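You operate a simulated robot arm through the tools that you are given. There is no shell and no other tool. Be economical: measure what you need, move in short steps, check, and stop when the job is done.

You are at the controls of a simulated two-armed robot. One attempt, no reset.

TASK
Level the clamped disc on the FORM console, then measure it and save.
Fine: switch the console on and leave it on; level means X and Y show 0; leave the disc clamped; save one reading.

The check looks at the end state, three seconds after you hand in, the way a careful person would. Anything else that was tipped, shoved, dropped, spilled or broken makes it a failure.

THE ROBOT
Two 7-joint arms with two-finger grippers on one trunk, hanging from a carriage that runs on a gantry, over the field with the corners [-0.941, -2.64], [0.339, -2.64], [0.34, 0.06], [-0.94, 0.06] (x, y) and turns from -4.922 to 7.069 rad about z. Base frame: it is fixed where the carriage stands at the start and does not move with it; the origin is on the floor, on the carriage's upright axis, x ahead of it, y to its left, z up. Units: m, rad, N and s.
The left shoulder is at the start at [0.04, 0.158, 1.327], the right one opposite. With the tool pointing down near the work surface each hand reaches from about 0.1 to 0.58 m from the robot's upright axis, wherever it stands, measured 20 degrees to its own side. Places, roughly: blue measure button [0.5, 0, 1]; form console [0.3, 0, 0.9]; form console switch [0.5, -0.1, 1]; green tilt knob [0.2, 0, 1]; red handle [0.4, 0, 1]; white save button [0.5, 0, 1]; yellow tilt knob [0.2, -0.1, 1]. Payload 1.96 kg a hand.
The TCP of each hand is the grasp point between the finger pads, 0.02 m short of the fingertips. In the tool frame z runs along the fingers and y along their closing line. The gripper opens to 0.072 m. The gripper's body begins 0.038 m behind the TCP.
Orientation is told as [roll, pitch, yaw] about the base's x, y, z axes, in that order, counted from this pose: with the fingers straight down and closing along the base's y, the tool's x points along the base's -x, its y along +y and its z along -z.

THE INTERFACE
- The arms move only by the tool move_arm. It takes "left_commands", "right_commands" or both (then of equal length, played together; a hand with none holds still); each is a list of rows, each a list of 3 entries, a list of its own where there are three numbers: the shift along the tool's x, y, z in m, then the turn, a rotation vector about the tool's x, y, z in rad, then the gripper command, from -1 (shut) to 1 (fully open), values between in proportion. In form: [[[x, y, z], [rx, ry, rz], hand], ...]. A call has 1 to 8 rows; each row shifts and turns the commanded pose from where the row before left it, along the tool's axes as they then stand. Rows are played at 5 a second. More than 0.05 m and 0.15 rad between two rows, or a gripper value outside its range, and nothing of the call is played. Where a pose cannot be reached the arm comes as near as it can. A force on the tool above 40 N (or 10 N above the force at the start of the call, whichever is more), or a blocked arm, ends the call early, and 0.2 s more pass. The fingers move at their own pace (about 0.045 m/s each) and stop on an object; they squeeze with about 32 N. The grip force told is the motor's: it shows also when the fingers shut on nothing. Time passes only in rows, and 0.2 s behind the last, so rows that do not move let the fingers close. It gives the time, the measured TCP pose, the force on the tool (base axes), the opening and the grip force at its end, in the units of the frame above (readings bear some noise), with the torque about the TCP (base axes, N m) and any sound that the robot's microphone picked up, and new pictures: "views" is both (left out), scene, wrist or none (wrist: the cameras of the hands that moved).
- Cameras (640 x 400 px; columns grow to the right, rows downward): "scene" is now at [0.2157, -0.0046, 1.6729]; the picture's right is [-0.07, -1.00, 0.00], its down [-0.93, 0.07, -0.36] and it looks along [0.36, -0.03, -0.93] (base axes); focal length 286 px, centre (320, 200). "left" rides on the left gripper at [0.071, -0.019, -0.082] in its tool frame; the picture's right is [0.26, 0.97, 0.00], its down [-0.67, 0.18, -0.72] and it looks along [-0.69, 0.19, 0.70] (tool axes); focal length 280 px, centre (320, 200). "right" rides on the right gripper at [0.071, 0.019, -0.082] in its tool frame; the picture's right is [-0.26, 0.96, 0.00], its down [-0.67, -0.18, -0.72] and it looks along [-0.69, -0.19, 0.70] (tool axes); focal length 280 px, centre (320, 200). There is no depth. A picture from a camera that has moved, and an enlarged one, comes with that camera's place and axes in the base frame and with its lens.
- raise_lower(by): slides the trunk up (or, below 0, down) by that many m; the arms and the scene camera ride with it, the base frame stays. It gives what a move gives, with no picture.
- drive_base(legs): drives the robot by 1 to 6 legs, each [ahead, left, turn to the left] in m, m and rad, along the robot's own axes; the way and the turn of a leg run together, so that a leg with both is an arc; at most 1.5 m and 3.142 rad a leg. The arms and the cameras ride along, it lands a little off, and it stops where it bumps. It keeps to its track: a leg is cut to what the track allows. It gives what a move gives, and a new picture of the scene camera.
- aim_head(pan, tilt): turns the head with the scene camera to pan (to the left, within 1.501 rad either way) and tilt (down, from -0.506 to 1.204), counted from straight ahead of the robot. It gives what a move gives, and a new picture of the scene camera.
- enlarge(camera, box): a new picture of the part [left, top, right, bottom] of that camera's present view, enlarged. No time passes.
- close_job(): hands the job in; it is judged then, once.

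Work in short steps. Places have to be worked out from the pictures, the camera data and where the tool is seen: move nearer, look again, correct. Check each grasp and each placing, and mend what went wrong. You have 120 turns and 260 pictures in all, those below and enlarged ones among them. Open the grippers and draw the arms clear of the work before you hand the job in, unless the task says otherwise; then end with one line.

The tools are called after "Emit:" by a JSON object that holds its "method" and its "body". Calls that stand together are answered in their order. move_arm: Moves the arms, as the interface text tells. Its arguments: {"type":"object","properties":{"left_commands":{"type":"array","items":{"type":"array"}},"right_commands":{"type":"array","items":{"type":"array"}},"views":{"type":"string","enum":["both","scene","wrist","none"]}},"required":[]} The other tools are called the same way: raise_lower (by) slides the trunk up or down; drive_base (legs) drives the base; aim_head (pan, tilt) turns the head that bears the scene camera; enlarge (camera, box) takes an enlarged picture of a part of a camera's view; close_job () hands the job in.

At the start:

```text
t: 0.0
left_position: [0.4152, 0.1385, 1.3093]
left_orientation: [0.001, 0.0, 0.001]
left_contact_force: [-0.1, -1.1, 0.0]
left_wrist_torque: [0.03, 0.02, 0.03]
left_opening: 0.0718
left_grip_force: 0.1
right_position: [0.4405, -0.2556, 1.2667]
right_orientation: [0.001, 0.0, 0.0]
right_contact_force: [-1.0, 0.1, 0.3]
right_wrist_torque: [-0.04, -0.02, 0.02]
right_opening: 0.0718
right_grip_force: 0.0
trunk travel left (down, up): [-0.65, 0.19]
robot x, y, heading: [0.0045, 0.0013, -0.001]
head pan, tilt: [-0.073, 1.201]
```

scene: 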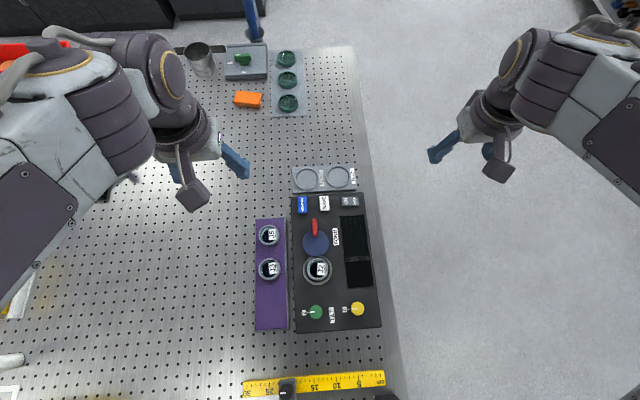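
right: 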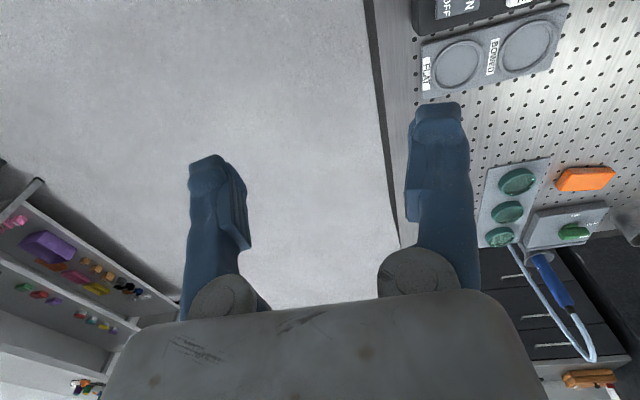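
left: 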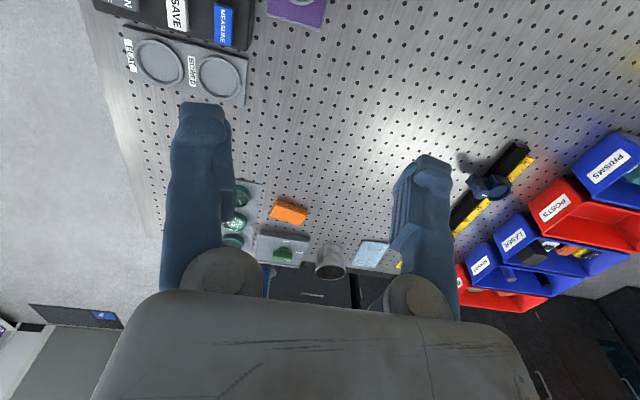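

I'll enlarge the scene view around the console to read labels and locate the controls.

Emit:
{"method": "enlarge", "body": {"camera": "scene", "box": [240, 160, 400, 260]}}

Emit:
{"method": "enlarge", "body": {"camera": "scene", "box": [240, 240, 400, 340]}}

```text
4.00 times, centred on (320, 210) of scene
camera zoom: at [0.2157, -0.0046, 1.6729], right [-0.07, -1.0, 0.0], down [-0.93, 0.07, -0.36], along [0.36, -0.03, -0.93], focal length 1145 px, centre (320, 160)
```

zoom: 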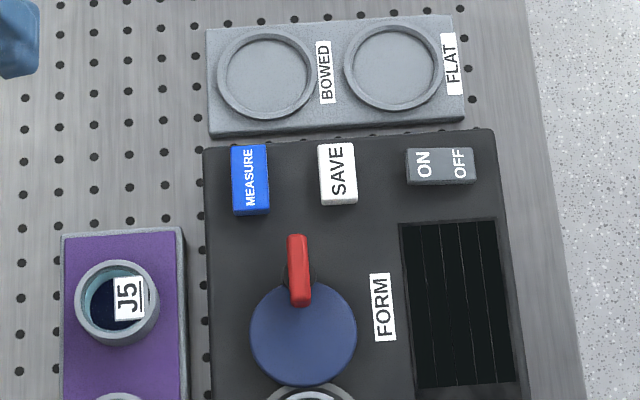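

```text
4.00 times, centred on (320, 290) of scene
camera zoom: at [0.2157, -0.0046, 1.6729], right [-0.07, -1.0, 0.0], down [-0.93, 0.07, -0.36], along [0.36, -0.03, -0.93], focal length 1145 px, centre (320, -160)
```

zoom: 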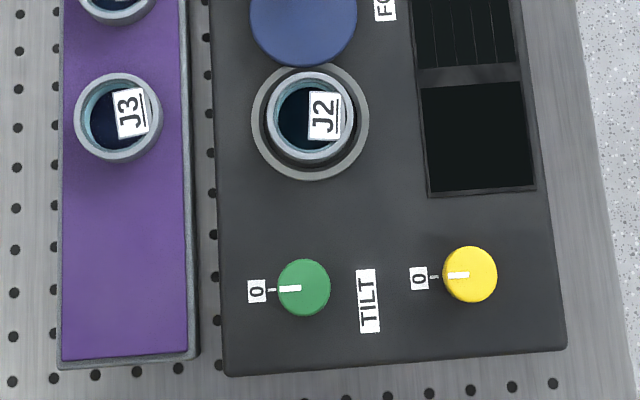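

The console controls are visible: ON/OFF upper right, J2 in the nest and the two tilt knobs nearest the robot. With the right gripper shut, I'll move above the ON half and use the wrist camera to find its height.

Emit:
{"method": "move_arm", "body": {"right_commands": [[[-0.009, 0.04, 0.03], [0, 0, 0], -1], [[-0.009, 0.04, 0.03], [0, 0, 0], -1], [[-0.009, 0.04, 0.03], [0, 0, 0], -1], [[-0.009, 0.04, 0.03], [0, 0, 0], -1], [[0, 0, 0], [0, 0, 0], -1], [[0, 0, 0], [0, 0, 0], -1]]}}

```text
refused: row 1 steps farther than a row can; nothing moved
```

The step was slightly too long, so I'll use shorter rows.

Emit:
{"method": "move_arm", "body": {"right_commands": [[[-0.007, 0.034, 0.025], [0, 0, 0], -1], [[-0.007, 0.034, 0.025], [0, 0, 0], -1], [[-0.007, 0.034, 0.025], [0, 0, 0], -1], [[-0.007, 0.034, 0.025], [0, 0, 0], -1], [[-0.007, 0.03, 0.02], [0, 0, 0], -1], [[0, 0, 0], [0, 0, 0], -1]]}}

```text
t: 1.4
left_position: [0.415, 0.1388, 1.3104]
left_orientation: [-0.001, -0.001, -0.001]
left_contact_force: [0.4, 1.6, -0.5]
left_wrist_torque: [0.0, 0.0, 0.0]
left_opening: 0.0721
left_grip_force: 0.1
right_position: [0.476, -0.0877, 1.1478]
right_orientation: [0.0, -0.001, 0.001]
right_contact_force: [0.3, 0.5, 0.0]
right_wrist_torque: [0.01, -0.01, -0.01]
right_opening: 0.0
right_grip_force: 29.7
trunk travel left (down, up): [-0.65, 0.19]
robot x, y, heading: [0.0011, 0.0008, 0.004]
head pan, tilt: [-0.073, 1.201]
camera scene: at [0.2156, -0.0046, 1.6729], right [-0.07, -1.0, 0.0], down [-0.93, 0.07, -0.36], along [0.36, -0.03, -0.93], focal length 286 px, centre (320, 200)
camera right: at [0.4038, -0.0694, 1.2287], right [0.26, 0.96, 0.0], down [0.67, -0.18, 0.72], along [0.69, -0.19, -0.7], focal length 280 px, centre (320, 200)
```

scene: 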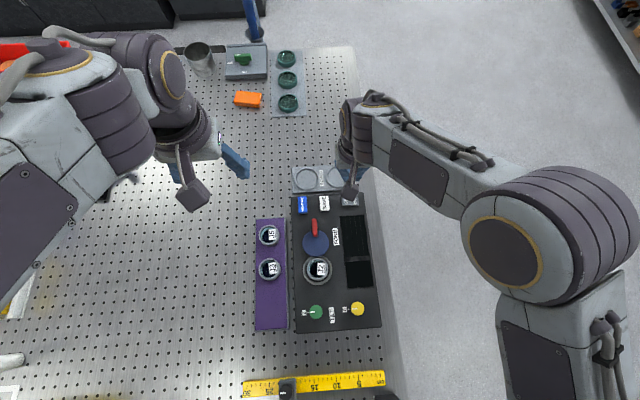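
right: 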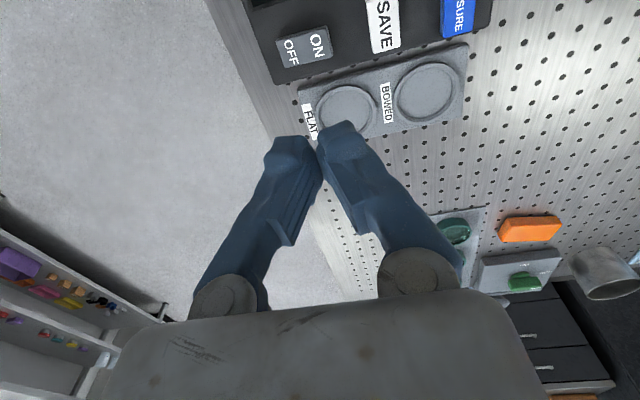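

ON triangulates to about [0.471, -0.091, 0.99–1.0]. I'll lower to TCP z≈1.06 and look again.

Emit:
{"method": "move_arm", "body": {"right_commands": [[[0.002, -0.001, 0.045], [0, 0, 0], -1], [[0.002, -0.001, 0.043], [0, 0, 0], -1]]}}

```text
t: 2.0
left_position: [0.4153, 0.1382, 1.3083]
left_orientation: [0.0, 0.001, -0.001]
left_contact_force: [-0.1, -0.2, -0.3]
left_wrist_torque: [-0.03, 0.01, 0.0]
left_opening: 0.0719
left_grip_force: 0.1
right_position: [0.47, -0.0918, 1.058]
right_orientation: [0.0, -0.001, 0.0]
right_contact_force: [-0.6, -0.6, 0.3]
right_wrist_torque: [0.03, 0.0, 0.02]
right_opening: 0.0
right_grip_force: 28.6
trunk travel left (down, up): [-0.65, 0.19]
robot x, y, heading: [-0.0021, 0.0043, 0.002]
head pan, tilt: [-0.073, 1.201]
camera scene: at [0.2156, -0.0046, 1.6729], right [-0.07, -1.0, 0.0], down [-0.93, 0.07, -0.36], along [0.36, -0.03, -0.93], focal length 286 px, centre (320, 200)
camera right: at [0.3989, -0.0725, 1.1404], right [0.26, 0.96, 0.0], down [0.67, -0.18, 0.72], along [0.69, -0.19, -0.7], focal length 280 px, centre (320, 200)
```

scene: 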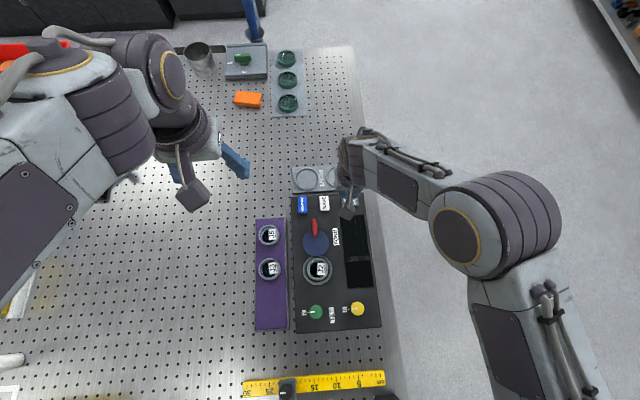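
right: 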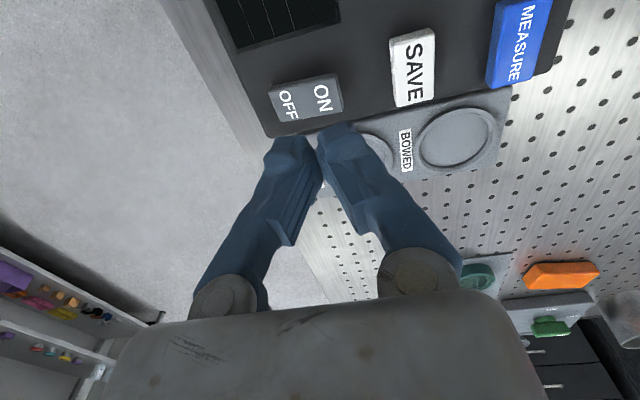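

Refined: ON is at about [0.478, -0.093, 0.97]. I'll shift 8 mm forward and lower until the tips are just above it.

Emit:
{"method": "move_arm", "body": {"right_commands": [[[-0.008, 0, 0.025], [0, 0, 0], -1], [[0, 0, 0.03], [0, 0, 0], -1]], "views": "wrist"}}

```text
t: 2.6
left_position: [0.4154, 0.1379, 1.3086]
left_orientation: [0.001, 0.0, 0.002]
left_contact_force: [0.2, 0.3, -0.2]
left_wrist_torque: [-0.01, 0.01, -0.01]
left_opening: 0.0719
left_grip_force: 0.2
right_position: [0.4805, -0.0908, 1.0038]
right_orientation: [0.001, 0.001, 0.001]
right_contact_force: [-0.6, -0.3, 0.5]
right_wrist_torque: [0.02, 0.01, -0.03]
right_opening: 0.0001
right_grip_force: 29.3
trunk travel left (down, up): [-0.65, 0.19]
robot x, y, heading: [0.0017, 0.0003, -0.001]
head pan, tilt: [-0.073, 1.201]
camera right: at [0.4076, -0.0724, 1.0856], right [0.26, 0.96, 0.0], down [0.67, -0.18, 0.72], along [0.69, -0.19, -0.7], focal length 280 px, centre (320, 200)
```

right: 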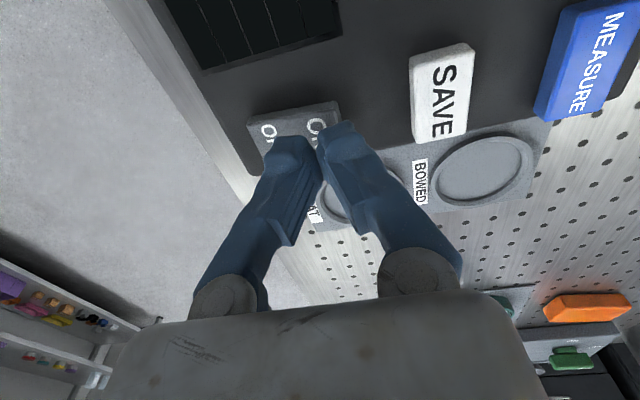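

The tips line up with ON, but I'll bias 4 mm away from OFF and then press in small steps.

Emit:
{"method": "move_arm", "body": {"right_commands": [[[0, 0.004, 0.005], [0, 0, 0], -1], [[0, 0, 0.005], [0, 0, 0], -1], [[0, 0, 0.004], [0, 0, 0], -1], [[0, 0, 0.003], [0, 0, 0], -1]]}}

```text
t: 3.6
left_position: [0.4161, 0.1397, 1.3086]
left_orientation: [-0.001, 0.001, 0.001]
left_contact_force: [0.1, -0.4, 0.0]
left_wrist_torque: [0.0, 0.01, 0.01]
left_opening: 0.0719
left_grip_force: 0.0
right_position: [0.48, -0.087, 0.9879]
right_orientation: [0.0, -0.001, 0.0]
right_contact_force: [-0.7, 0.1, 0.5]
right_wrist_torque: [0.02, 0.03, 0.03]
right_opening: 0.0
right_grip_force: 29.5
trunk travel left (down, up): [-0.65, 0.19]
robot x, y, heading: [-0.0008, 0.0009, -0.003]
head pan, tilt: [-0.073, 1.201]
camera scene: at [0.2157, -0.0046, 1.6729], right [-0.07, -1.0, 0.0], down [-0.93, 0.07, -0.36], along [0.36, -0.03, -0.93], focal length 286 px, centre (320, 200)
camera right: at [0.4079, -0.0679, 1.0692], right [0.26, 0.96, 0.0], down [0.67, -0.18, 0.72], along [0.69, -0.19, -0.7], focal length 280 px, centre (320, 200)
```

scene: 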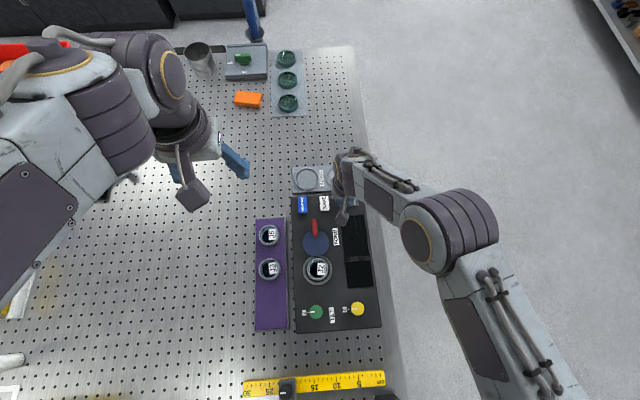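
right: 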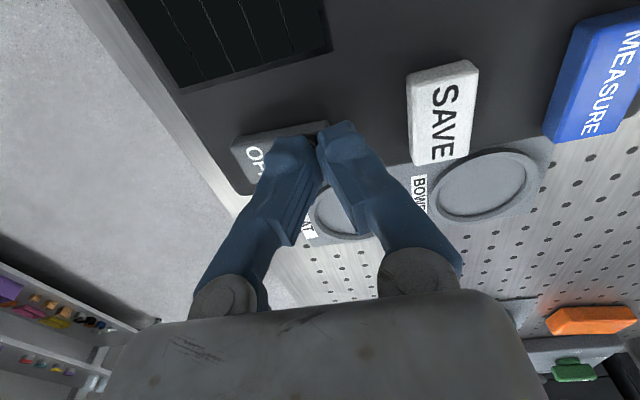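

No contact yet, and the tips are now a little near the ON edge. I'll shift back 2 mm and keep descending in 2 mm steps.

Emit:
{"method": "move_arm", "body": {"right_commands": [[[0, -0.002, 0.002], [0, 0, 0], -1], [[0, 0, 0.002], [0, 0, 0], -1], [[0, 0, 0.002], [0, 0, 0], -1], [[0, 0, 0.002], [0, 0, 0], -1]]}}

```text
t: 4.4
left_position: [0.4158, 0.1379, 1.3093]
left_orientation: [0.0, 0.0, -0.001]
left_contact_force: [0.2, 0.4, 0.5]
left_wrist_torque: [-0.04, 0.0, 0.02]
left_opening: 0.0721
left_grip_force: 0.0
right_position: [0.4807, -0.0888, 0.9836]
right_orientation: [0.003, -0.001, -0.001]
right_contact_force: [-9.7, 0.2, 22.4]
right_wrist_torque: [-0.19, 0.13, -0.1]
right_opening: 0.0002
right_grip_force: 29.8
trunk travel left (down, up): [-0.65, 0.19]
robot x, y, heading: [-0.0004, -0.0033, 0.001]
head pan, tilt: [-0.073, 1.201]
stopped in row 4 (right hand): the force on the tool passed its limit at 46 N (the readings are from after the stop); the commanded pose is now the measured one
camera scene: at [0.2152, -0.0048, 1.673], right [-0.07, -1.0, 0.0], down [-0.93, 0.07, -0.36], along [0.36, -0.03, -0.93], focal length 286 px, centre (320, 200)
camera right: at [0.408, -0.0697, 1.0659], right [0.26, 0.97, 0.0], down [0.67, -0.18, 0.71], along [0.69, -0.19, -0.7], focal length 280 px, centre (320, 200)
```

scene: 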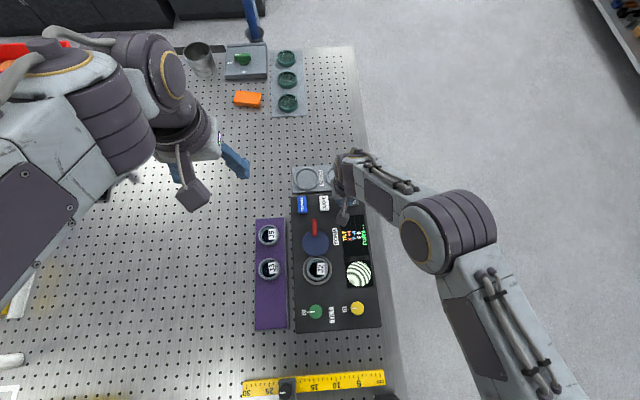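
right: 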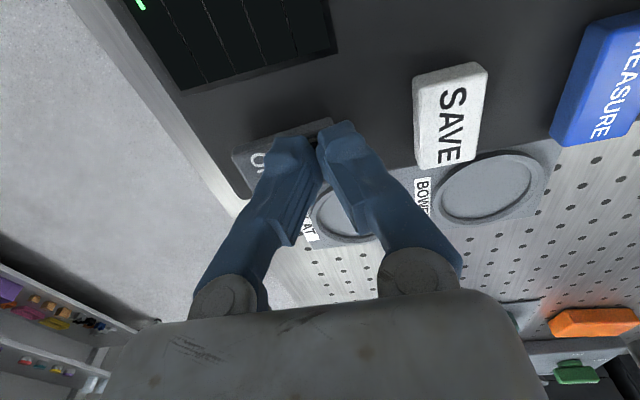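

The console is on. I'll lift clear and read the display.

Emit:
{"method": "move_arm", "body": {"right_commands": [[[0, 0, -0.03], [0, 0, 0], -1], [[0, 0, -0.04], [0, 0, 0], -1], [[0, 0, -0.04], [0, 0, 0], -1]], "views": "none"}}

Emit:
{"method": "enlarge", "body": {"camera": "scene", "box": [320, 205, 400, 295]}}

```text
t: 5.2
left_position: [0.4161, 0.1399, 1.3095]
left_orientation: [0.0, -0.001, 0.001]
left_contact_force: [0.5, 0.0, 0.0]
left_wrist_torque: [0.02, 0.01, -0.03]
left_opening: 0.0722
left_grip_force: 0.1
right_position: [0.4792, -0.0886, 1.0926]
right_orientation: [0.002, 0.0, 0.001]
right_contact_force: [-0.9, -0.7, -0.3]
right_wrist_torque: [0.02, 0.02, 0.01]
right_opening: 0.0
right_grip_force: 29.2
trunk travel left (down, up): [-0.65, 0.19]
robot x, y, heading: [0.0023, 0.0007, -0.003]
head pan, tilt: [-0.073, 1.201]
```

```text
4.44 times, centred on (360, 250) of scene
camera zoom: at [0.2154, -0.0046, 1.6728], right [-0.07, -1.0, 0.0], down [-0.93, 0.07, -0.36], along [0.36, -0.03, -0.93], focal length 1273 px, centre (142, -22)
```

zoom: 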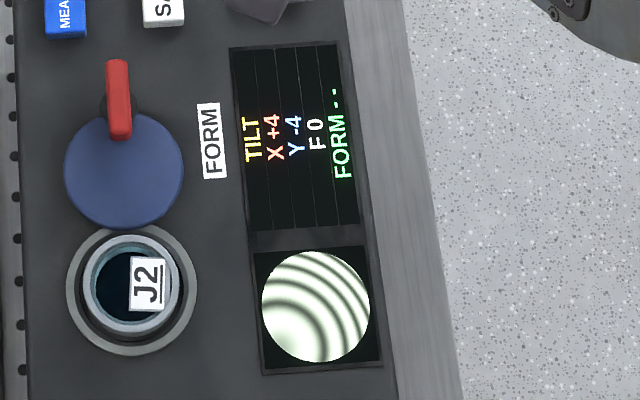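

The display shows X +4, Y -4, F 0, FORM --. Next I'll move the right hand, opening it, above the yellow knob at about [0.214, -0.092].

Emit:
{"method": "move_arm", "body": {"right_commands": [[[0.04, 0, -0.01], [0, 0, 0], 0.5], [[0.045, 0, 0], [0, 0, 0], 0.5], [[0.045, 0, 0], [0, 0, 0], 0.5], [[0.045, 0, 0], [0, 0, 0], 0.5], [[0.045, -0.002, 0], [0, 0, 0], 0.5], [[0.045, -0.002, 0], [0, 0, 0], 0.5], [[0, 0, 0], [0, 0, 0], 0.5]]}}

Emit:
{"method": "enlarge", "body": {"camera": "scene", "box": [280, 260, 400, 335]}}

```text
t: 6.8
left_position: [0.4157, 0.1387, 1.3089]
left_orientation: [-0.001, 0.001, 0.0]
left_contact_force: [0.3, -0.5, 0.8]
left_wrist_torque: [0.0, -0.02, 0.02]
left_opening: 0.072
left_grip_force: 0.0
right_position: [0.2146, -0.0924, 1.1038]
right_orientation: [0.003, 0.0, 0.001]
right_contact_force: [0.6, 0.4, -0.6]
right_wrist_torque: [-0.02, -0.02, -0.03]
right_opening: 0.0541
right_grip_force: 0.1
trunk travel left (down, up): [-0.65, 0.19]
robot x, y, heading: [-0.0011, -0.0021, -0.002]
head pan, tilt: [-0.073, 1.201]
camera scene: at [0.2154, -0.0046, 1.6728], right [-0.07, -1.0, 0.0], down [-0.93, 0.07, -0.36], along [0.36, -0.03, -0.93], focal length 286 px, centre (320, 200)
camera right: at [0.1427, -0.0741, 1.1851], right [0.26, 0.97, 0.0], down [0.67, -0.18, 0.72], along [0.69, -0.19, -0.7], focal length 280 px, centre (320, 200)
```

scene: 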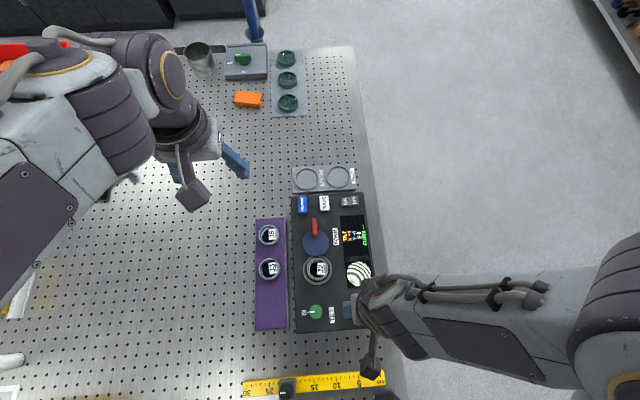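
right: 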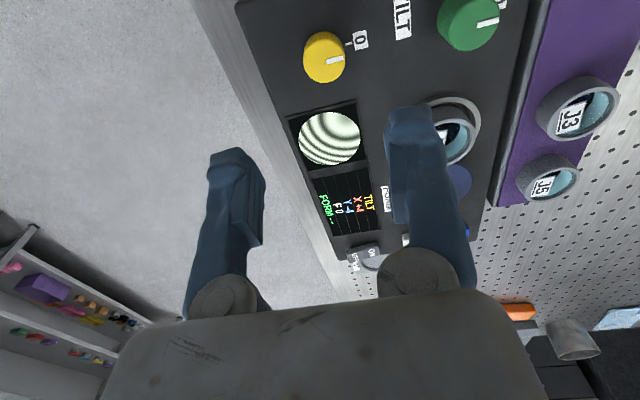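

```text
5.33 times, centred on (340, 298) of scene
camera zoom: at [0.2154, -0.0046, 1.6728], right [-0.07, -1.0, 0.0], down [-0.93, 0.07, -0.36], along [0.36, -0.03, -0.93], focal length 1527 px, centre (213, -320)
```

zoom: 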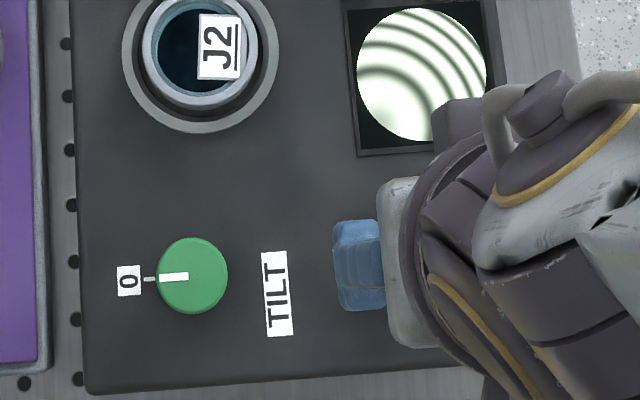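

The wrist view agrees: the yellow knob is at about [0.212, -0.091]. I'll descend to TCP ~1.02 and check.

Emit:
{"method": "move_arm", "body": {"right_commands": [[[0.001, 0.001, 0.04], [0, 0, 0], 0.5], [[0, 0, 0.04], [0, 0, 0], 0.5]], "views": "wrist"}}

```text
t: 7.4
left_position: [0.4157, 0.1398, 1.3089]
left_orientation: [0.0, 0.0, -0.001]
left_contact_force: [0.8, -0.2, -0.3]
left_wrist_torque: [0.01, 0.0, 0.0]
left_opening: 0.072
left_grip_force: 0.1
right_position: [0.2149, -0.0922, 1.0242]
right_orientation: [0.001, 0.0, 0.001]
right_contact_force: [0.5, -0.4, -0.2]
right_wrist_torque: [0.02, 0.03, 0.0]
right_opening: 0.054
right_grip_force: 0.2
trunk travel left (down, up): [-0.65, 0.19]
robot x, y, heading: [0.0036, -0.0035, -0.001]
head pan, tilt: [-0.073, 1.201]
camera right: at [0.1423, -0.0728, 1.1054], right [0.26, 0.97, 0.0], down [0.67, -0.18, 0.72], along [0.69, -0.19, -0.7], focal length 280 px, centre (320, 200)
```

right: 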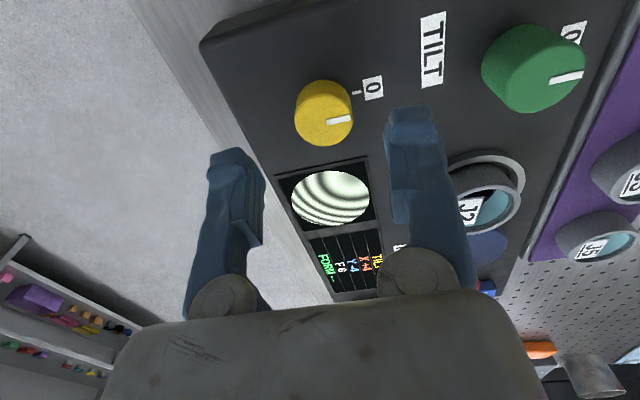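

The knob top is at z≈0.98, centred near [0.211, -0.089]. I'll lower so the tips are about 15 mm below the top, without gripping yet.

Emit:
{"method": "move_arm", "body": {"right_commands": [[[0.004, 0.003, 0.015], [0, 0, 0], 0.5], [[0, 0, 0.015], [0, 0, 0], 0.5], [[0, 0, 0.01], [0, 0, 0], 0.5]], "views": "wrist"}}

Emit:
{"method": "enlarge", "body": {"camera": "scene", "box": [280, 220, 400, 335]}}

```text
t: 8.2
left_position: [0.416, 0.1382, 1.3087]
left_orientation: [-0.001, 0.0, 0.0]
left_contact_force: [-0.5, 0.1, -0.2]
left_wrist_torque: [-0.01, -0.01, -0.01]
left_opening: 0.0716
left_grip_force: 0.1
right_position: [0.2104, -0.0882, 0.9844]
right_orientation: [0.002, -0.003, -0.001]
right_contact_force: [0.2, -0.1, 0.1]
right_wrist_torque: [0.02, -0.01, 0.02]
right_opening: 0.054
right_grip_force: 0.1
trunk travel left (down, up): [-0.65, 0.19]
robot x, y, heading: [-0.001, -0.0015, 0.001]
head pan, tilt: [-0.073, 1.201]
camera right: at [0.1385, -0.0695, 1.065], right [0.26, 0.97, 0.0], down [0.67, -0.18, 0.72], along [0.69, -0.19, -0.7], focal length 280 px, centre (320, 200)
```

right: 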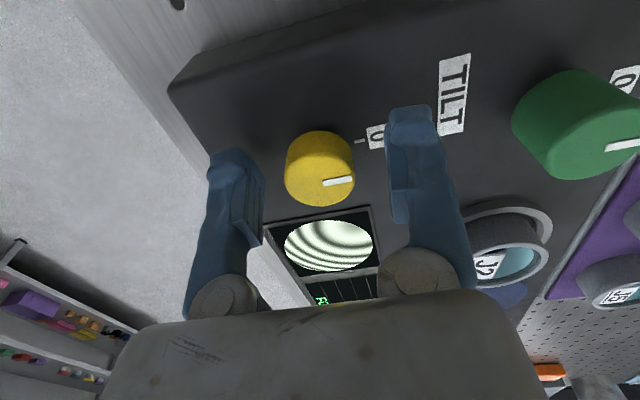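

```text
3.48 times, centred on (340, 278) of scene
camera zoom: at [0.2154, -0.0046, 1.6729], right [-0.07, -1.0, 0.0], down [-0.93, 0.07, -0.36], along [0.36, -0.03, -0.93], focal length 996 px, centre (250, -70)
```

zoom: 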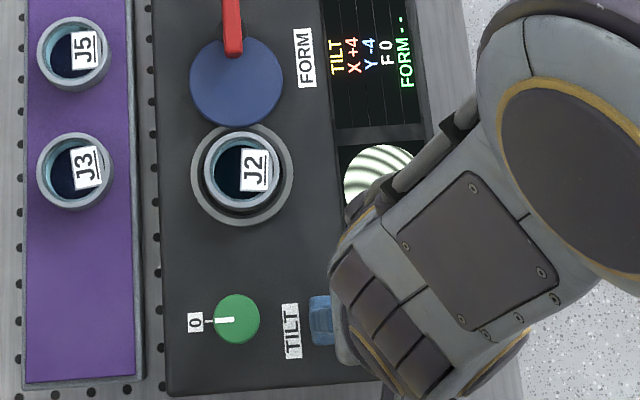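

The knob is centred between the fingers, and the scene camera can still see the display. I'll close on the knob.

Emit:
{"method": "move_arm", "body": {"right_commands": [[[0, 0, 0], [0, 0, 0], -0.3], [[0, 0, 0], [0, 0, 0], -0.6], [[0, 0, 0], [0, 0, 0], -0.6], [[0, 0, 0], [0, 0, 0], -0.6]], "views": "wrist"}}

```text
t: 9.2
left_position: [0.4154, 0.1381, 1.3097]
left_orientation: [0.001, -0.002, 0.0]
left_contact_force: [-0.4, 1.3, 0.5]
left_wrist_torque: [0.03, 0.0, 0.0]
left_opening: 0.0721
left_grip_force: 0.1
right_position: [0.2098, -0.0908, 0.9824]
right_orientation: [-0.001, 0.0, 0.001]
right_contact_force: [2.3, -6.8, -14.9]
right_wrist_torque: [-0.09, 0.07, -0.04]
right_opening: 0.0285
right_grip_force: 40.0
trunk travel left (down, up): [-0.65, 0.19]
robot x, y, heading: [-0.0005, 0.0004, -0.0]
head pan, tilt: [-0.073, 1.201]
camera right: at [0.1384, -0.0708, 1.0649], right [0.26, 0.97, 0.0], down [0.67, -0.18, 0.72], along [0.69, -0.19, -0.7], focal length 280 px, centre (320, 200)
```

right: 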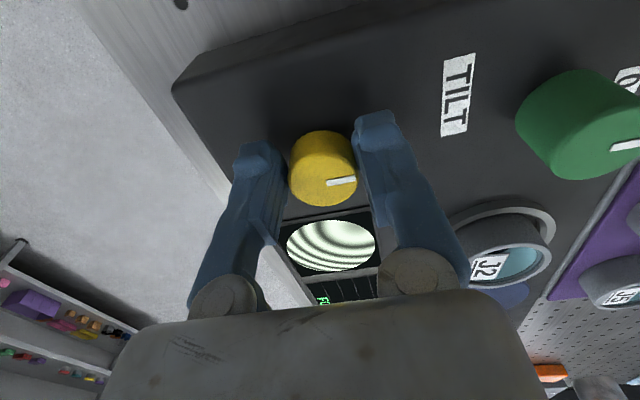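

Gripped (opening 28.5 mm). I'll turn +0.2 rad about tool z and see which reading responds.

Emit:
{"method": "move_arm", "body": {"right_commands": [[[0, 0, 0], [0, 0, 0.1], -0.6], [[0, 0, 0], [0, 0, 0.1], -0.6], [[0, 0, 0], [0, 0, 0], -0.6]], "views": "wrist"}}

Emit:
{"method": "enlarge", "body": {"camera": "scene", "box": [320, 210, 400, 270]}}

```text
t: 10.0
left_position: [0.4154, 0.1389, 1.3084]
left_orientation: [0.001, 0.001, -0.001]
left_contact_force: [0.1, 0.2, 0.9]
left_wrist_torque: [0.03, 0.03, 0.01]
left_opening: 0.0721
left_grip_force: 0.0
right_position: [0.2107, -0.09, 0.9832]
right_orientation: [0.002, 0.001, -0.199]
right_contact_force: [2.6, -3.6, -16.9]
right_wrist_torque: [-0.06, 0.0, -0.01]
right_opening: 0.0287
right_grip_force: 40.2
trunk travel left (down, up): [-0.65, 0.19]
robot x, y, heading: [-0.0015, -0.0025, -0.002]
head pan, tilt: [-0.073, 1.201]
camera right: at [0.1437, -0.0562, 1.065], right [0.45, 0.89, 0.0], down [0.62, -0.31, 0.72], along [0.64, -0.32, -0.7], focal length 280 px, centre (320, 200)
```

right: 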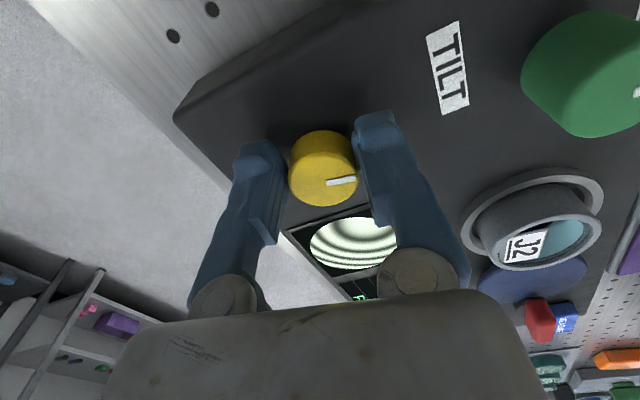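

```text
6.67 times, centred on (360, 240) of scene
camera zoom: at [0.2155, -0.0048, 1.6728], right [-0.07, -1.0, 0.0], down [-0.93, 0.07, -0.36], along [0.36, -0.03, -0.93], focal length 1909 px, centre (53, -67)
```

zoom: 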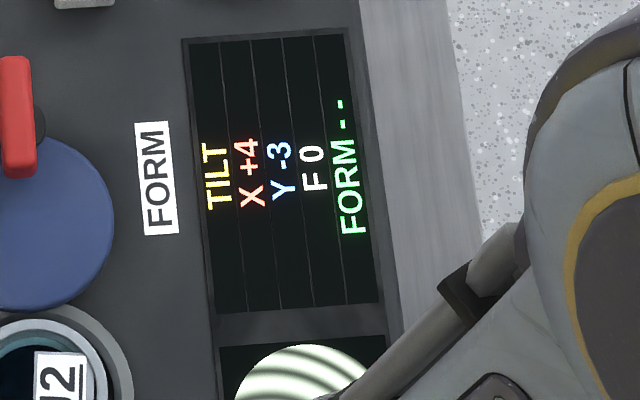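

Yellow controls Y, and clockwise raises it (-3 now). I'll keep turning by another 0.4.

Emit:
{"method": "move_arm", "body": {"right_commands": [[[0, 0, 0], [0, 0, 0.1], -0.6], [[0, 0, 0], [0, 0, 0.1], -0.6], [[0, 0, 0], [0, 0, 0.1], -0.6], [[0, 0, 0], [0, 0, 0.1], -0.6], [[0, 0, 0], [0, 0, 0], -0.6]], "views": "wrist"}}

Emit:
{"method": "enlarge", "body": {"camera": "scene", "box": [320, 210, 400, 270]}}

```text
t: 11.2
left_position: [0.4155, 0.1403, 1.3103]
left_orientation: [-0.001, 0.0, -0.001]
left_contact_force: [0.3, 0.7, -0.3]
left_wrist_torque: [0.0, -0.02, -0.01]
left_opening: 0.0721
left_grip_force: 0.0
right_position: [0.2106, -0.0867, 0.9819]
right_orientation: [0.003, 0.0, -0.601]
right_contact_force: [6.7, 3.7, -12.7]
right_wrist_torque: [0.09, -0.13, 0.02]
right_opening: 0.0285
right_grip_force: 39.6
trunk travel left (down, up): [-0.65, 0.19]
robot x, y, heading: [0.0002, -0.0008, 0.001]
head pan, tilt: [-0.073, 1.201]
camera right: at [0.1624, -0.0316, 1.0652], right [0.76, 0.65, 0.0], down [0.45, -0.53, 0.71], along [0.46, -0.54, -0.7], focal length 280 px, centre (320, 200)
```

right: 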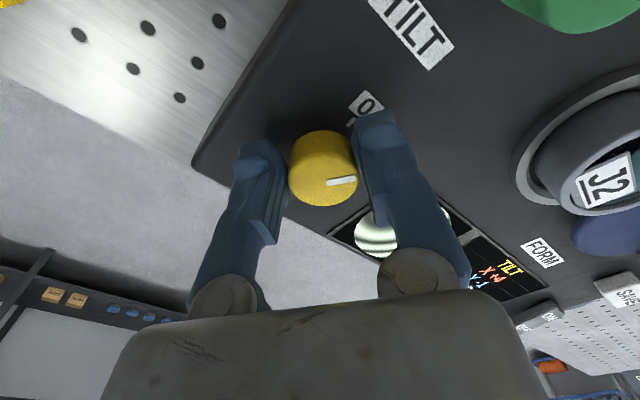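

```text
6.67 times, centred on (360, 240) of scene
camera zoom: at [0.2159, -0.0041, 1.673], right [-0.07, -1.0, 0.0], down [-0.93, 0.07, -0.36], along [0.36, -0.03, -0.93], focal length 1909 px, centre (53, -67)
```

zoom: 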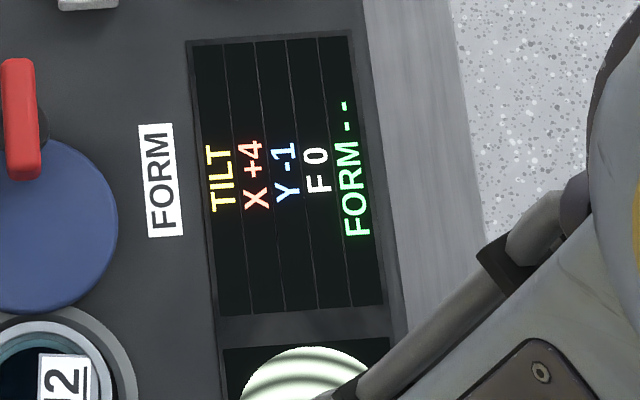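

Y is -1, at roughly 5 units per radian. I'll turn another 0.2.

Emit:
{"method": "move_arm", "body": {"right_commands": [[[0, 0, 0], [0, 0, 0.1], -0.6], [[0, 0, 0], [0, 0, 0.1], -0.6], [[0, 0, 0], [0, 0, 0], -0.6]], "views": "none"}}

Emit:
{"method": "enlarge", "body": {"camera": "scene", "box": [320, 210, 400, 300]}}

```text
t: 12.0
left_position: [0.417, 0.1398, 1.3092]
left_orientation: [0.0, -0.003, -0.001]
left_contact_force: [0.4, -0.2, 0.0]
left_wrist_torque: [-0.02, -0.02, 0.0]
left_opening: 0.0721
left_grip_force: 0.0
right_position: [0.2116, -0.0873, 0.982]
right_orientation: [0.003, 0.001, -0.8]
right_contact_force: [11.5, 8.5, -13.6]
right_wrist_torque: [0.18, -0.13, 0.1]
right_opening: 0.0286
right_grip_force: 39.8
trunk travel left (down, up): [-0.65, 0.19]
robot x, y, heading: [-0.0013, 0.0011, 0.001]
head pan, tilt: [-0.073, 1.201]
```

```text
4.44 times, centred on (360, 255) of scene
camera zoom: at [0.2161, -0.0037, 1.6731], right [-0.07, -1.0, 0.0], down [-0.93, 0.07, -0.36], along [0.36, -0.03, -0.93], focal length 1273 px, centre (142, -44)
```

zoom: 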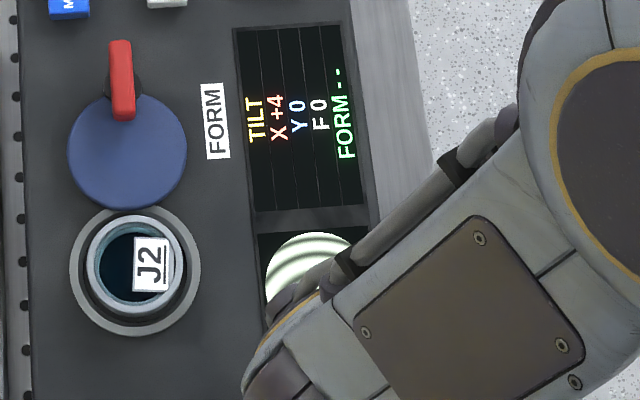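

Y reads 0, and the nearly linear turn rate puts it about mid-step. I'll release, lift and check it stays.

Emit:
{"method": "move_arm", "body": {"right_commands": [[[0, 0, 0], [0, 0, 0], 0.3], [[0, 0, 0], [0, 0, 0], 0.5], [[0, 0, 0], [0, 0, 0], 0.5], [[0, 0, -0.03], [0, 0, 0], 0.5], [[0, 0, -0.04], [0, 0, -0.1], 0.5], [[0, 0, -0.04], [0, 0, -0.15], 0.5], [[0, 0, 0], [0, 0, -0.15], 0.5]], "views": "wrist"}}

Emit:
{"method": "enlarge", "body": {"camera": "scene", "box": [280, 210, 400, 335]}}

```text
t: 13.6
left_position: [0.4155, 0.1383, 1.3089]
left_orientation: [0.002, -0.001, 0.0]
left_contact_force: [0.5, 1.1, 0.6]
left_wrist_torque: [0.02, 0.0, -0.04]
left_opening: 0.0718
left_grip_force: 0.0
right_position: [0.2089, -0.0897, 1.0927]
right_orientation: [-0.001, 0.0, -0.398]
right_contact_force: [-1.1, -0.3, -1.0]
right_wrist_torque: [-0.03, 0.01, -0.02]
right_opening: 0.0543
right_grip_force: 0.0
trunk travel left (down, up): [-0.65, 0.19]
robot x, y, heading: [0.0002, -0.0014, 0.003]
head pan, tilt: [-0.073, 1.201]
camera right: at [0.1506, -0.0437, 1.1754], right [0.62, 0.79, 0.0], down [0.55, -0.43, 0.71], along [0.56, -0.44, -0.7], focal length 280 px, centre (320, 200)
```

right: 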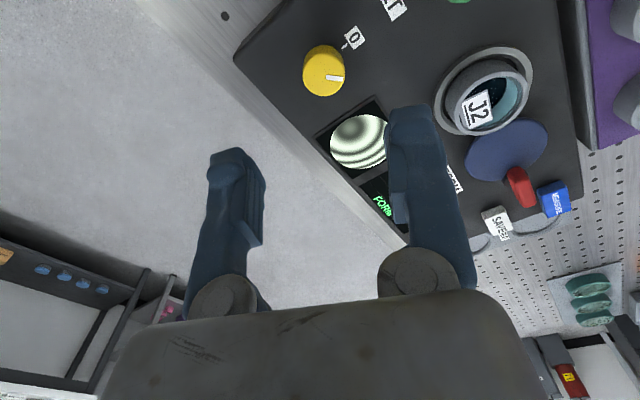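

```text
3.20 times, centred on (340, 272) of scene
camera zoom: at [0.2154, -0.0046, 1.6728], right [-0.07, -1.0, 0.0], down [-0.93, 0.07, -0.36], along [0.36, -0.03, -0.93], focal length 916 px, centre (256, -32)
```

zoom: 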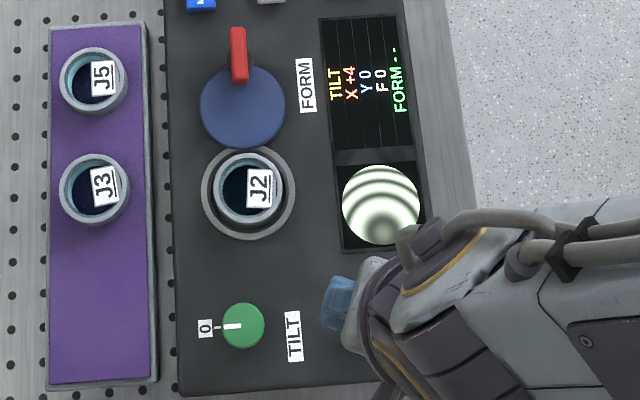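

Y stays at 0. Now I'll move the right hand to the green knob at about [0.211, 0.006], keeping yaw -0.4 so there is room to turn counter-clockwise.

Emit:
{"method": "move_arm", "body": {"right_commands": [[[0.0118, 0.0297, 0], [0, 0, 0], 0.5], [[0.0118, 0.0297, 0], [0, 0, 0], 0.5], [[0.0118, 0.0297, 0], [0, 0, 0], 0.5], [[0, 0, 0.04], [0, 0, 0], 0.5]]}}

```text
t: 14.6
left_position: [0.4149, 0.1391, 1.3096]
left_orientation: [0.0, 0.0, -0.001]
left_contact_force: [-0.7, 0.4, 0.6]
left_wrist_torque: [0.02, -0.02, 0.02]
left_opening: 0.072
left_grip_force: 0.0
right_position: [0.2124, 0.0086, 1.0525]
right_orientation: [0.002, 0.003, -0.399]
right_contact_force: [-0.1, 0.3, -0.7]
right_wrist_torque: [-0.01, -0.04, 0.02]
right_opening: 0.0541
right_grip_force: 0.0
trunk travel left (down, up): [-0.65, 0.19]
robot x, y, heading: [0.0024, 0.0001, -0.002]
head pan, tilt: [-0.073, 1.201]
camera scene: at [0.2154, -0.0046, 1.6729], right [-0.07, -1.0, 0.0], down [-0.93, 0.07, -0.36], along [0.36, -0.03, -0.93], focal length 286 px, centre (320, 200)
camera right: at [0.1532, 0.0536, 1.1354], right [0.62, 0.79, 0.0], down [0.55, -0.43, 0.71], along [0.56, -0.44, -0.7], focal length 280 px, centre (320, 200)
```

scene: 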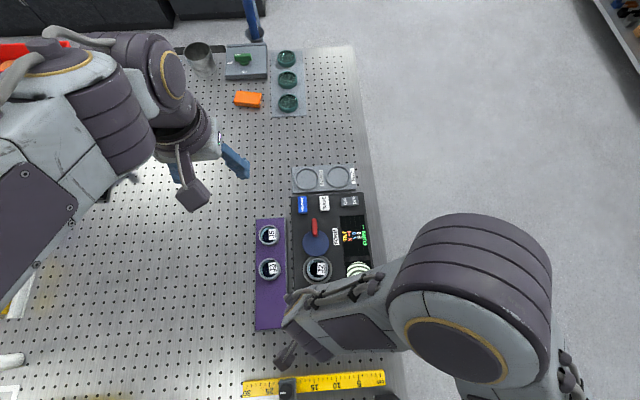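
right: 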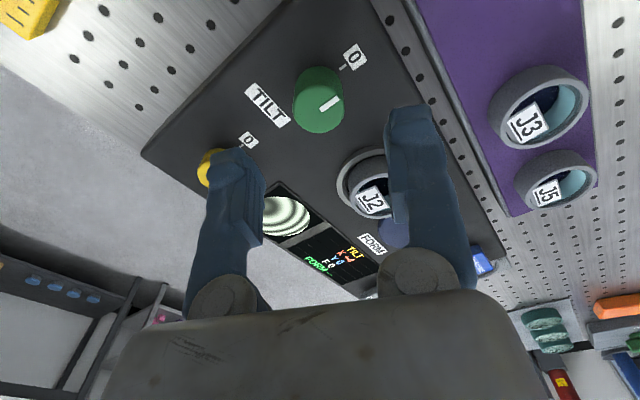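

The green knob is at about [0.2135, 0.007], nearly centred. I'll descend to TCP z 0.984.

Emit:
{"method": "move_arm", "body": {"right_commands": [[[-0.0015, -0.0015, 0.03], [0, 0, 0], 0.5], [[0, 0, 0.025], [0, 0, 0], 0.5], [[0, 0, 0.013], [0, 0, 0], 0.5], [[0, 0, 0], [0, 0, 0], 0.5]], "views": "wrist"}}

```text
t: 15.6
left_position: [0.4153, 0.1386, 1.309]
left_orientation: [0.0, 0.001, -0.001]
left_contact_force: [-0.4, 0.3, 0.5]
left_wrist_torque: [0.01, 0.0, 0.0]
left_opening: 0.0717
left_grip_force: 0.1
right_position: [0.212, 0.0051, 0.9852]
right_orientation: [-0.001, -0.001, -0.399]
right_contact_force: [-0.1, 0.5, -0.4]
right_wrist_torque: [0.01, -0.01, 0.03]
right_opening: 0.054
right_grip_force: 0.0
trunk travel left (down, up): [-0.65, 0.19]
robot x, y, heading: [-0.0005, -0.0023, 0.004]
head pan, tilt: [-0.073, 1.201]
camera right: at [0.1539, 0.0502, 1.0668], right [0.62, 0.79, 0.0], down [0.55, -0.43, 0.72], along [0.56, -0.44, -0.7], focal length 280 px, centre (320, 200)
```

right: 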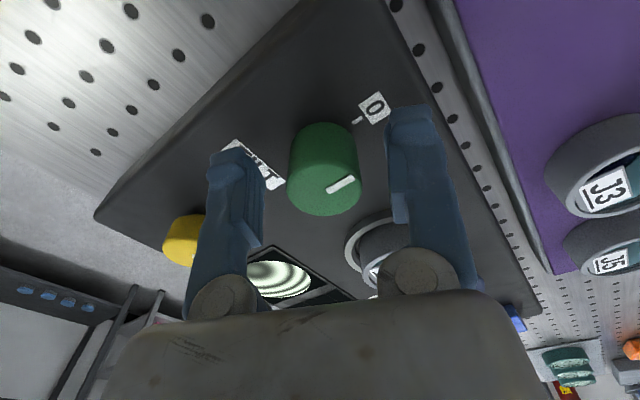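

Centred. I'll close and turn -0.2 (counter-clockwise).

Emit:
{"method": "move_arm", "body": {"right_commands": [[[0, 0, 0], [0, 0, 0], -0.3], [[0, 0, 0], [0, 0, 0], -0.6], [[0, 0, 0], [0, 0, 0], -0.6], [[0, 0, 0], [0, 0, 0], -0.6], [[0, 0, 0], [0, 0, -0.1], -0.6], [[0, 0, 0], [0, 0, -0.1], -0.6], [[0, 0, 0], [0, 0, 0], -0.6]], "views": "wrist"}}

Emit:
{"method": "enlarge", "body": {"camera": "scene", "box": [320, 210, 400, 270]}}

```text
t: 17.2
left_position: [0.415, 0.139, 1.3083]
left_orientation: [-0.002, 0.001, 0.0]
left_contact_force: [-0.7, -0.2, -0.9]
left_wrist_torque: [-0.04, 0.0, 0.0]
left_opening: 0.072
left_grip_force: 0.1
right_position: [0.2118, 0.0055, 0.9853]
right_orientation: [0.003, 0.0, -0.199]
right_contact_force: [1.8, 2.1, -10.1]
right_wrist_torque: [0.01, 0.09, -0.02]
right_opening: 0.0291
right_grip_force: 40.3
trunk travel left (down, up): [-0.65, 0.19]
robot x, y, heading: [0.0022, 0.0018, 0.003]
head pan, tilt: [-0.073, 1.201]
camera right: at [0.1462, 0.0381, 1.067], right [0.45, 0.89, 0.0], down [0.62, -0.31, 0.72], along [0.64, -0.32, -0.7], focal length 280 px, centre (320, 200)
```

right: 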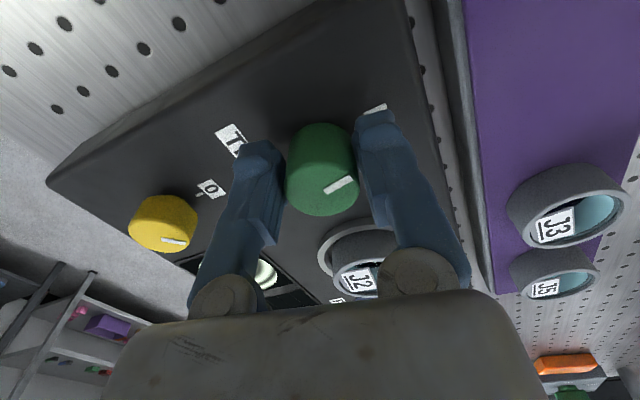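

```text
6.67 times, centred on (360, 240) of scene
camera zoom: at [0.2154, -0.0044, 1.6728], right [-0.07, -1.0, 0.0], down [-0.93, 0.07, -0.36], along [0.36, -0.03, -0.93], focal length 1909 px, centre (53, -67)
```

zoom: 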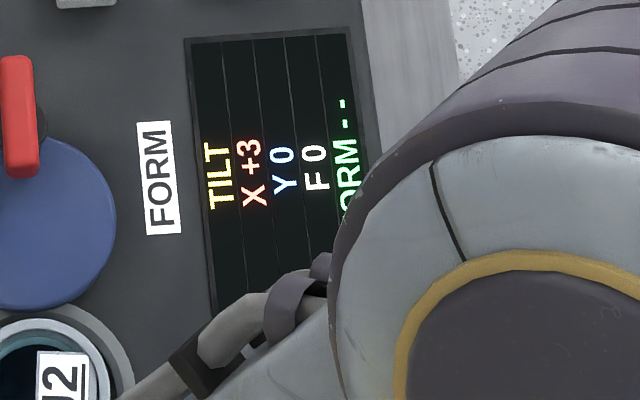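

X went to +3, so the direction and rate match. I'll turn another 0.6.

Emit:
{"method": "move_arm", "body": {"right_commands": [[[0, 0, 0], [0, 0, -0.1], -0.6], [[0, 0, 0], [0, 0, -0.1], -0.6], [[0, 0, 0], [0, 0, -0.1], -0.6], [[0, 0, 0], [0, 0, -0.1], -0.6], [[0, 0, 0], [0, 0, -0.1], -0.6], [[0, 0, 0], [0, 0, -0.1], -0.6], [[0, 0, 0], [0, 0, 0], -0.6]], "views": "wrist"}}

Emit:
{"method": "enlarge", "body": {"camera": "scene", "box": [320, 210, 400, 270]}}

```text
t: 18.8
left_position: [0.4152, 0.1369, 1.308]
left_orientation: [0.0, 0.0, 0.001]
left_contact_force: [0.0, -0.8, -0.2]
left_wrist_torque: [0.03, -0.01, 0.0]
left_opening: 0.0721
left_grip_force: 0.1
right_position: [0.2129, 0.0039, 0.9844]
right_orientation: [0.0, 0.0, 0.401]
right_contact_force: [-2.1, -6.3, 0.9]
right_wrist_torque: [-0.14, 0.08, -0.02]
right_opening: 0.0287
right_grip_force: 39.9
trunk travel left (down, up): [-0.65, 0.19]
robot x, y, heading: [0.0001, 0.0033, -0.001]
head pan, tilt: [-0.073, 1.201]
camera right: at [0.1393, -0.0061, 1.067], right [-0.14, 0.99, 0.0], down [0.69, 0.1, 0.72], along [0.71, 0.1, -0.7], focal length 280 px, centre (320, 200)
```

right: 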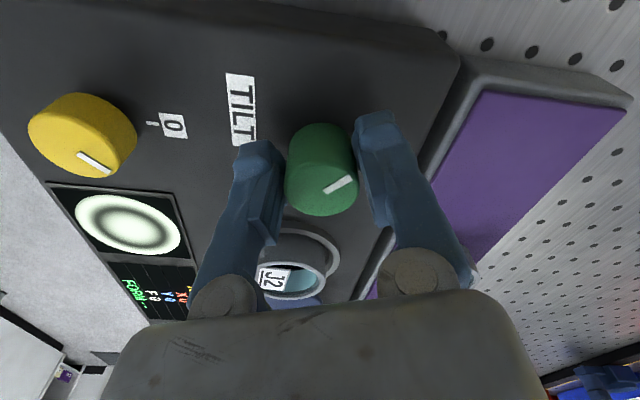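

```text
6.67 times, centred on (360, 240) of scene
camera zoom: at [0.2153, -0.0051, 1.6728], right [-0.07, -1.0, 0.0], down [-0.93, 0.07, -0.36], along [0.36, -0.03, -0.93], focal length 1909 px, centre (53, -67)
```

zoom: 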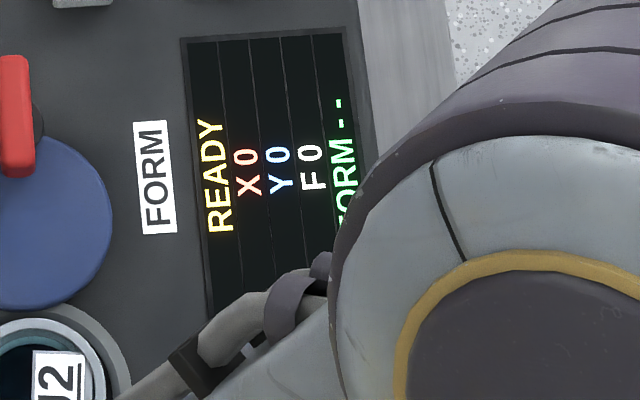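

The status is READY with X 0 and Y 0. I'll release, lift and square the yaw.

Emit:
{"method": "move_arm", "body": {"right_commands": [[[0, 0, 0], [0, 0, 0], 0.3], [[0, 0, 0], [0, 0, 0], 0.5], [[0, 0, 0], [0, 0, 0], 0.5], [[0, 0, -0.03], [0, 0, 0], 0.5], [[0, 0, -0.04], [0, 0, 0.1], 0.5], [[0, 0, -0.04], [0, 0, 0.15], -0.5], [[0, 0, -0.04], [0, 0, 0.15], -1], [[0, 0, 0], [0, 0, 0], -1]], "views": "none"}}

Emit:
{"method": "enlarge", "body": {"camera": "scene", "box": [280, 180, 400, 255]}}

```text
t: 20.6
left_position: [0.4163, 0.1378, 1.309]
left_orientation: [0.001, 0.003, -0.001]
left_contact_force: [0.8, 0.1, 1.5]
left_wrist_torque: [0.0, -0.01, 0.03]
left_opening: 0.072
left_grip_force: 0.1
right_position: [0.2128, 0.0063, 1.1346]
right_orientation: [0.001, 0.001, -0.003]
right_contact_force: [-0.5, 0.1, -1.2]
right_wrist_torque: [0.03, -0.02, -0.02]
right_opening: 0.0001
right_grip_force: 12.0
trunk travel left (down, up): [-0.65, 0.19]
robot x, y, heading: [-0.0009, 0.0007, -0.001]
head pan, tilt: [-0.073, 1.201]
```

```text
5.33 times, centred on (340, 218) of scene
camera zoom: at [0.2154, -0.0046, 1.6729], right [-0.07, -1.0, 0.0], down [-0.93, 0.07, -0.36], along [0.36, -0.03, -0.93], focal length 1527 px, centre (213, 107)
```

zoom: 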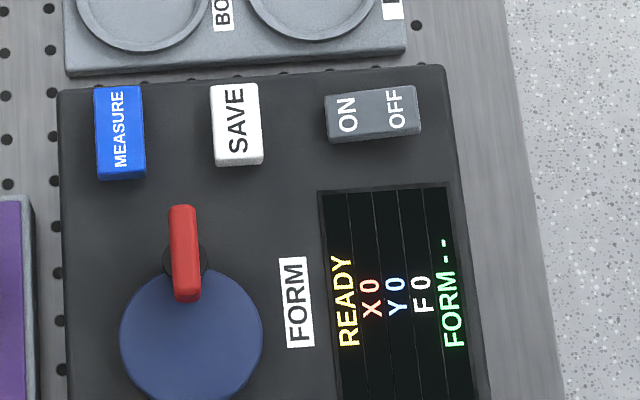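

It's READY with X0 and Y0 stable. I'll move above MEASURE at about [0.479, 0.022], staying high over the clamp handle.

Emit:
{"method": "move_arm", "body": {"right_commands": [[[-0.0444, 0.0026, -0.01], [0, 0, 0], -1], [[-0.0444, 0.0026, 0], [0, 0, 0], -1], [[-0.0444, 0.0026, 0], [0, 0, 0], -1], [[-0.0444, 0.0026, 0], [0, 0, 0], -1], [[-0.0444, 0.0026, 0], [0, 0, 0], -1], [[-0.0444, 0.0026, 0], [0, 0, 0], -1], [[0, 0, 0.04], [0, 0, 0], -1]]}}

```text
t: 22.2
left_position: [0.4161, 0.139, 1.3086]
left_orientation: [0.0, 0.0, -0.001]
left_contact_force: [-0.4, -0.6, 0.1]
left_wrist_torque: [0.0, 0.01, -0.02]
left_opening: 0.0717
left_grip_force: 0.0
right_position: [0.4734, 0.0177, 1.105]
right_orientation: [0.0, 0.0, 0.001]
right_contact_force: [0.1, -0.4, 0.1]
right_wrist_torque: [-0.01, -0.01, 0.01]
right_opening: 0.0
right_grip_force: 30.1
right hand out of reach, approached as far as the arm can: row 6
trunk travel left (down, up): [-0.65, 0.19]
robot x, y, heading: [-0.001, 0.0001, -0.003]
head pan, tilt: [-0.073, 1.201]
camera scene: at [0.2154, -0.0046, 1.6729], right [-0.07, -1.0, 0.0], down [-0.93, 0.07, -0.36], along [0.36, -0.03, -0.93], focal length 286 px, centre (320, 200)
camera right: at [0.4015, 0.036, 1.187], right [0.26, 0.97, 0.0], down [0.68, -0.18, 0.71], along [0.69, -0.19, -0.7], focal length 280 px, centre (320, 200)
```

scene: 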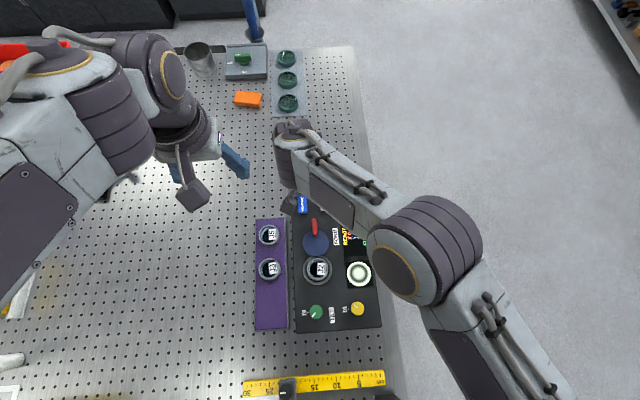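
right: 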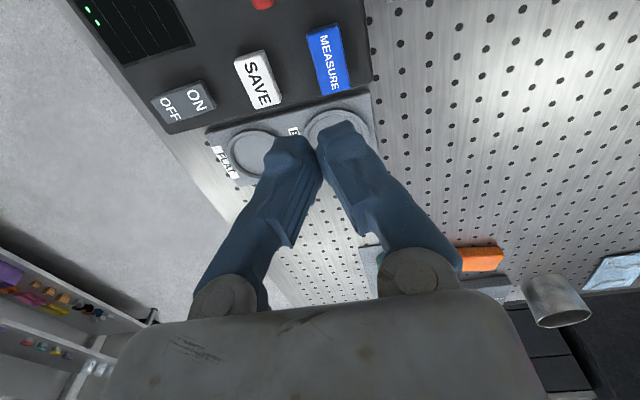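

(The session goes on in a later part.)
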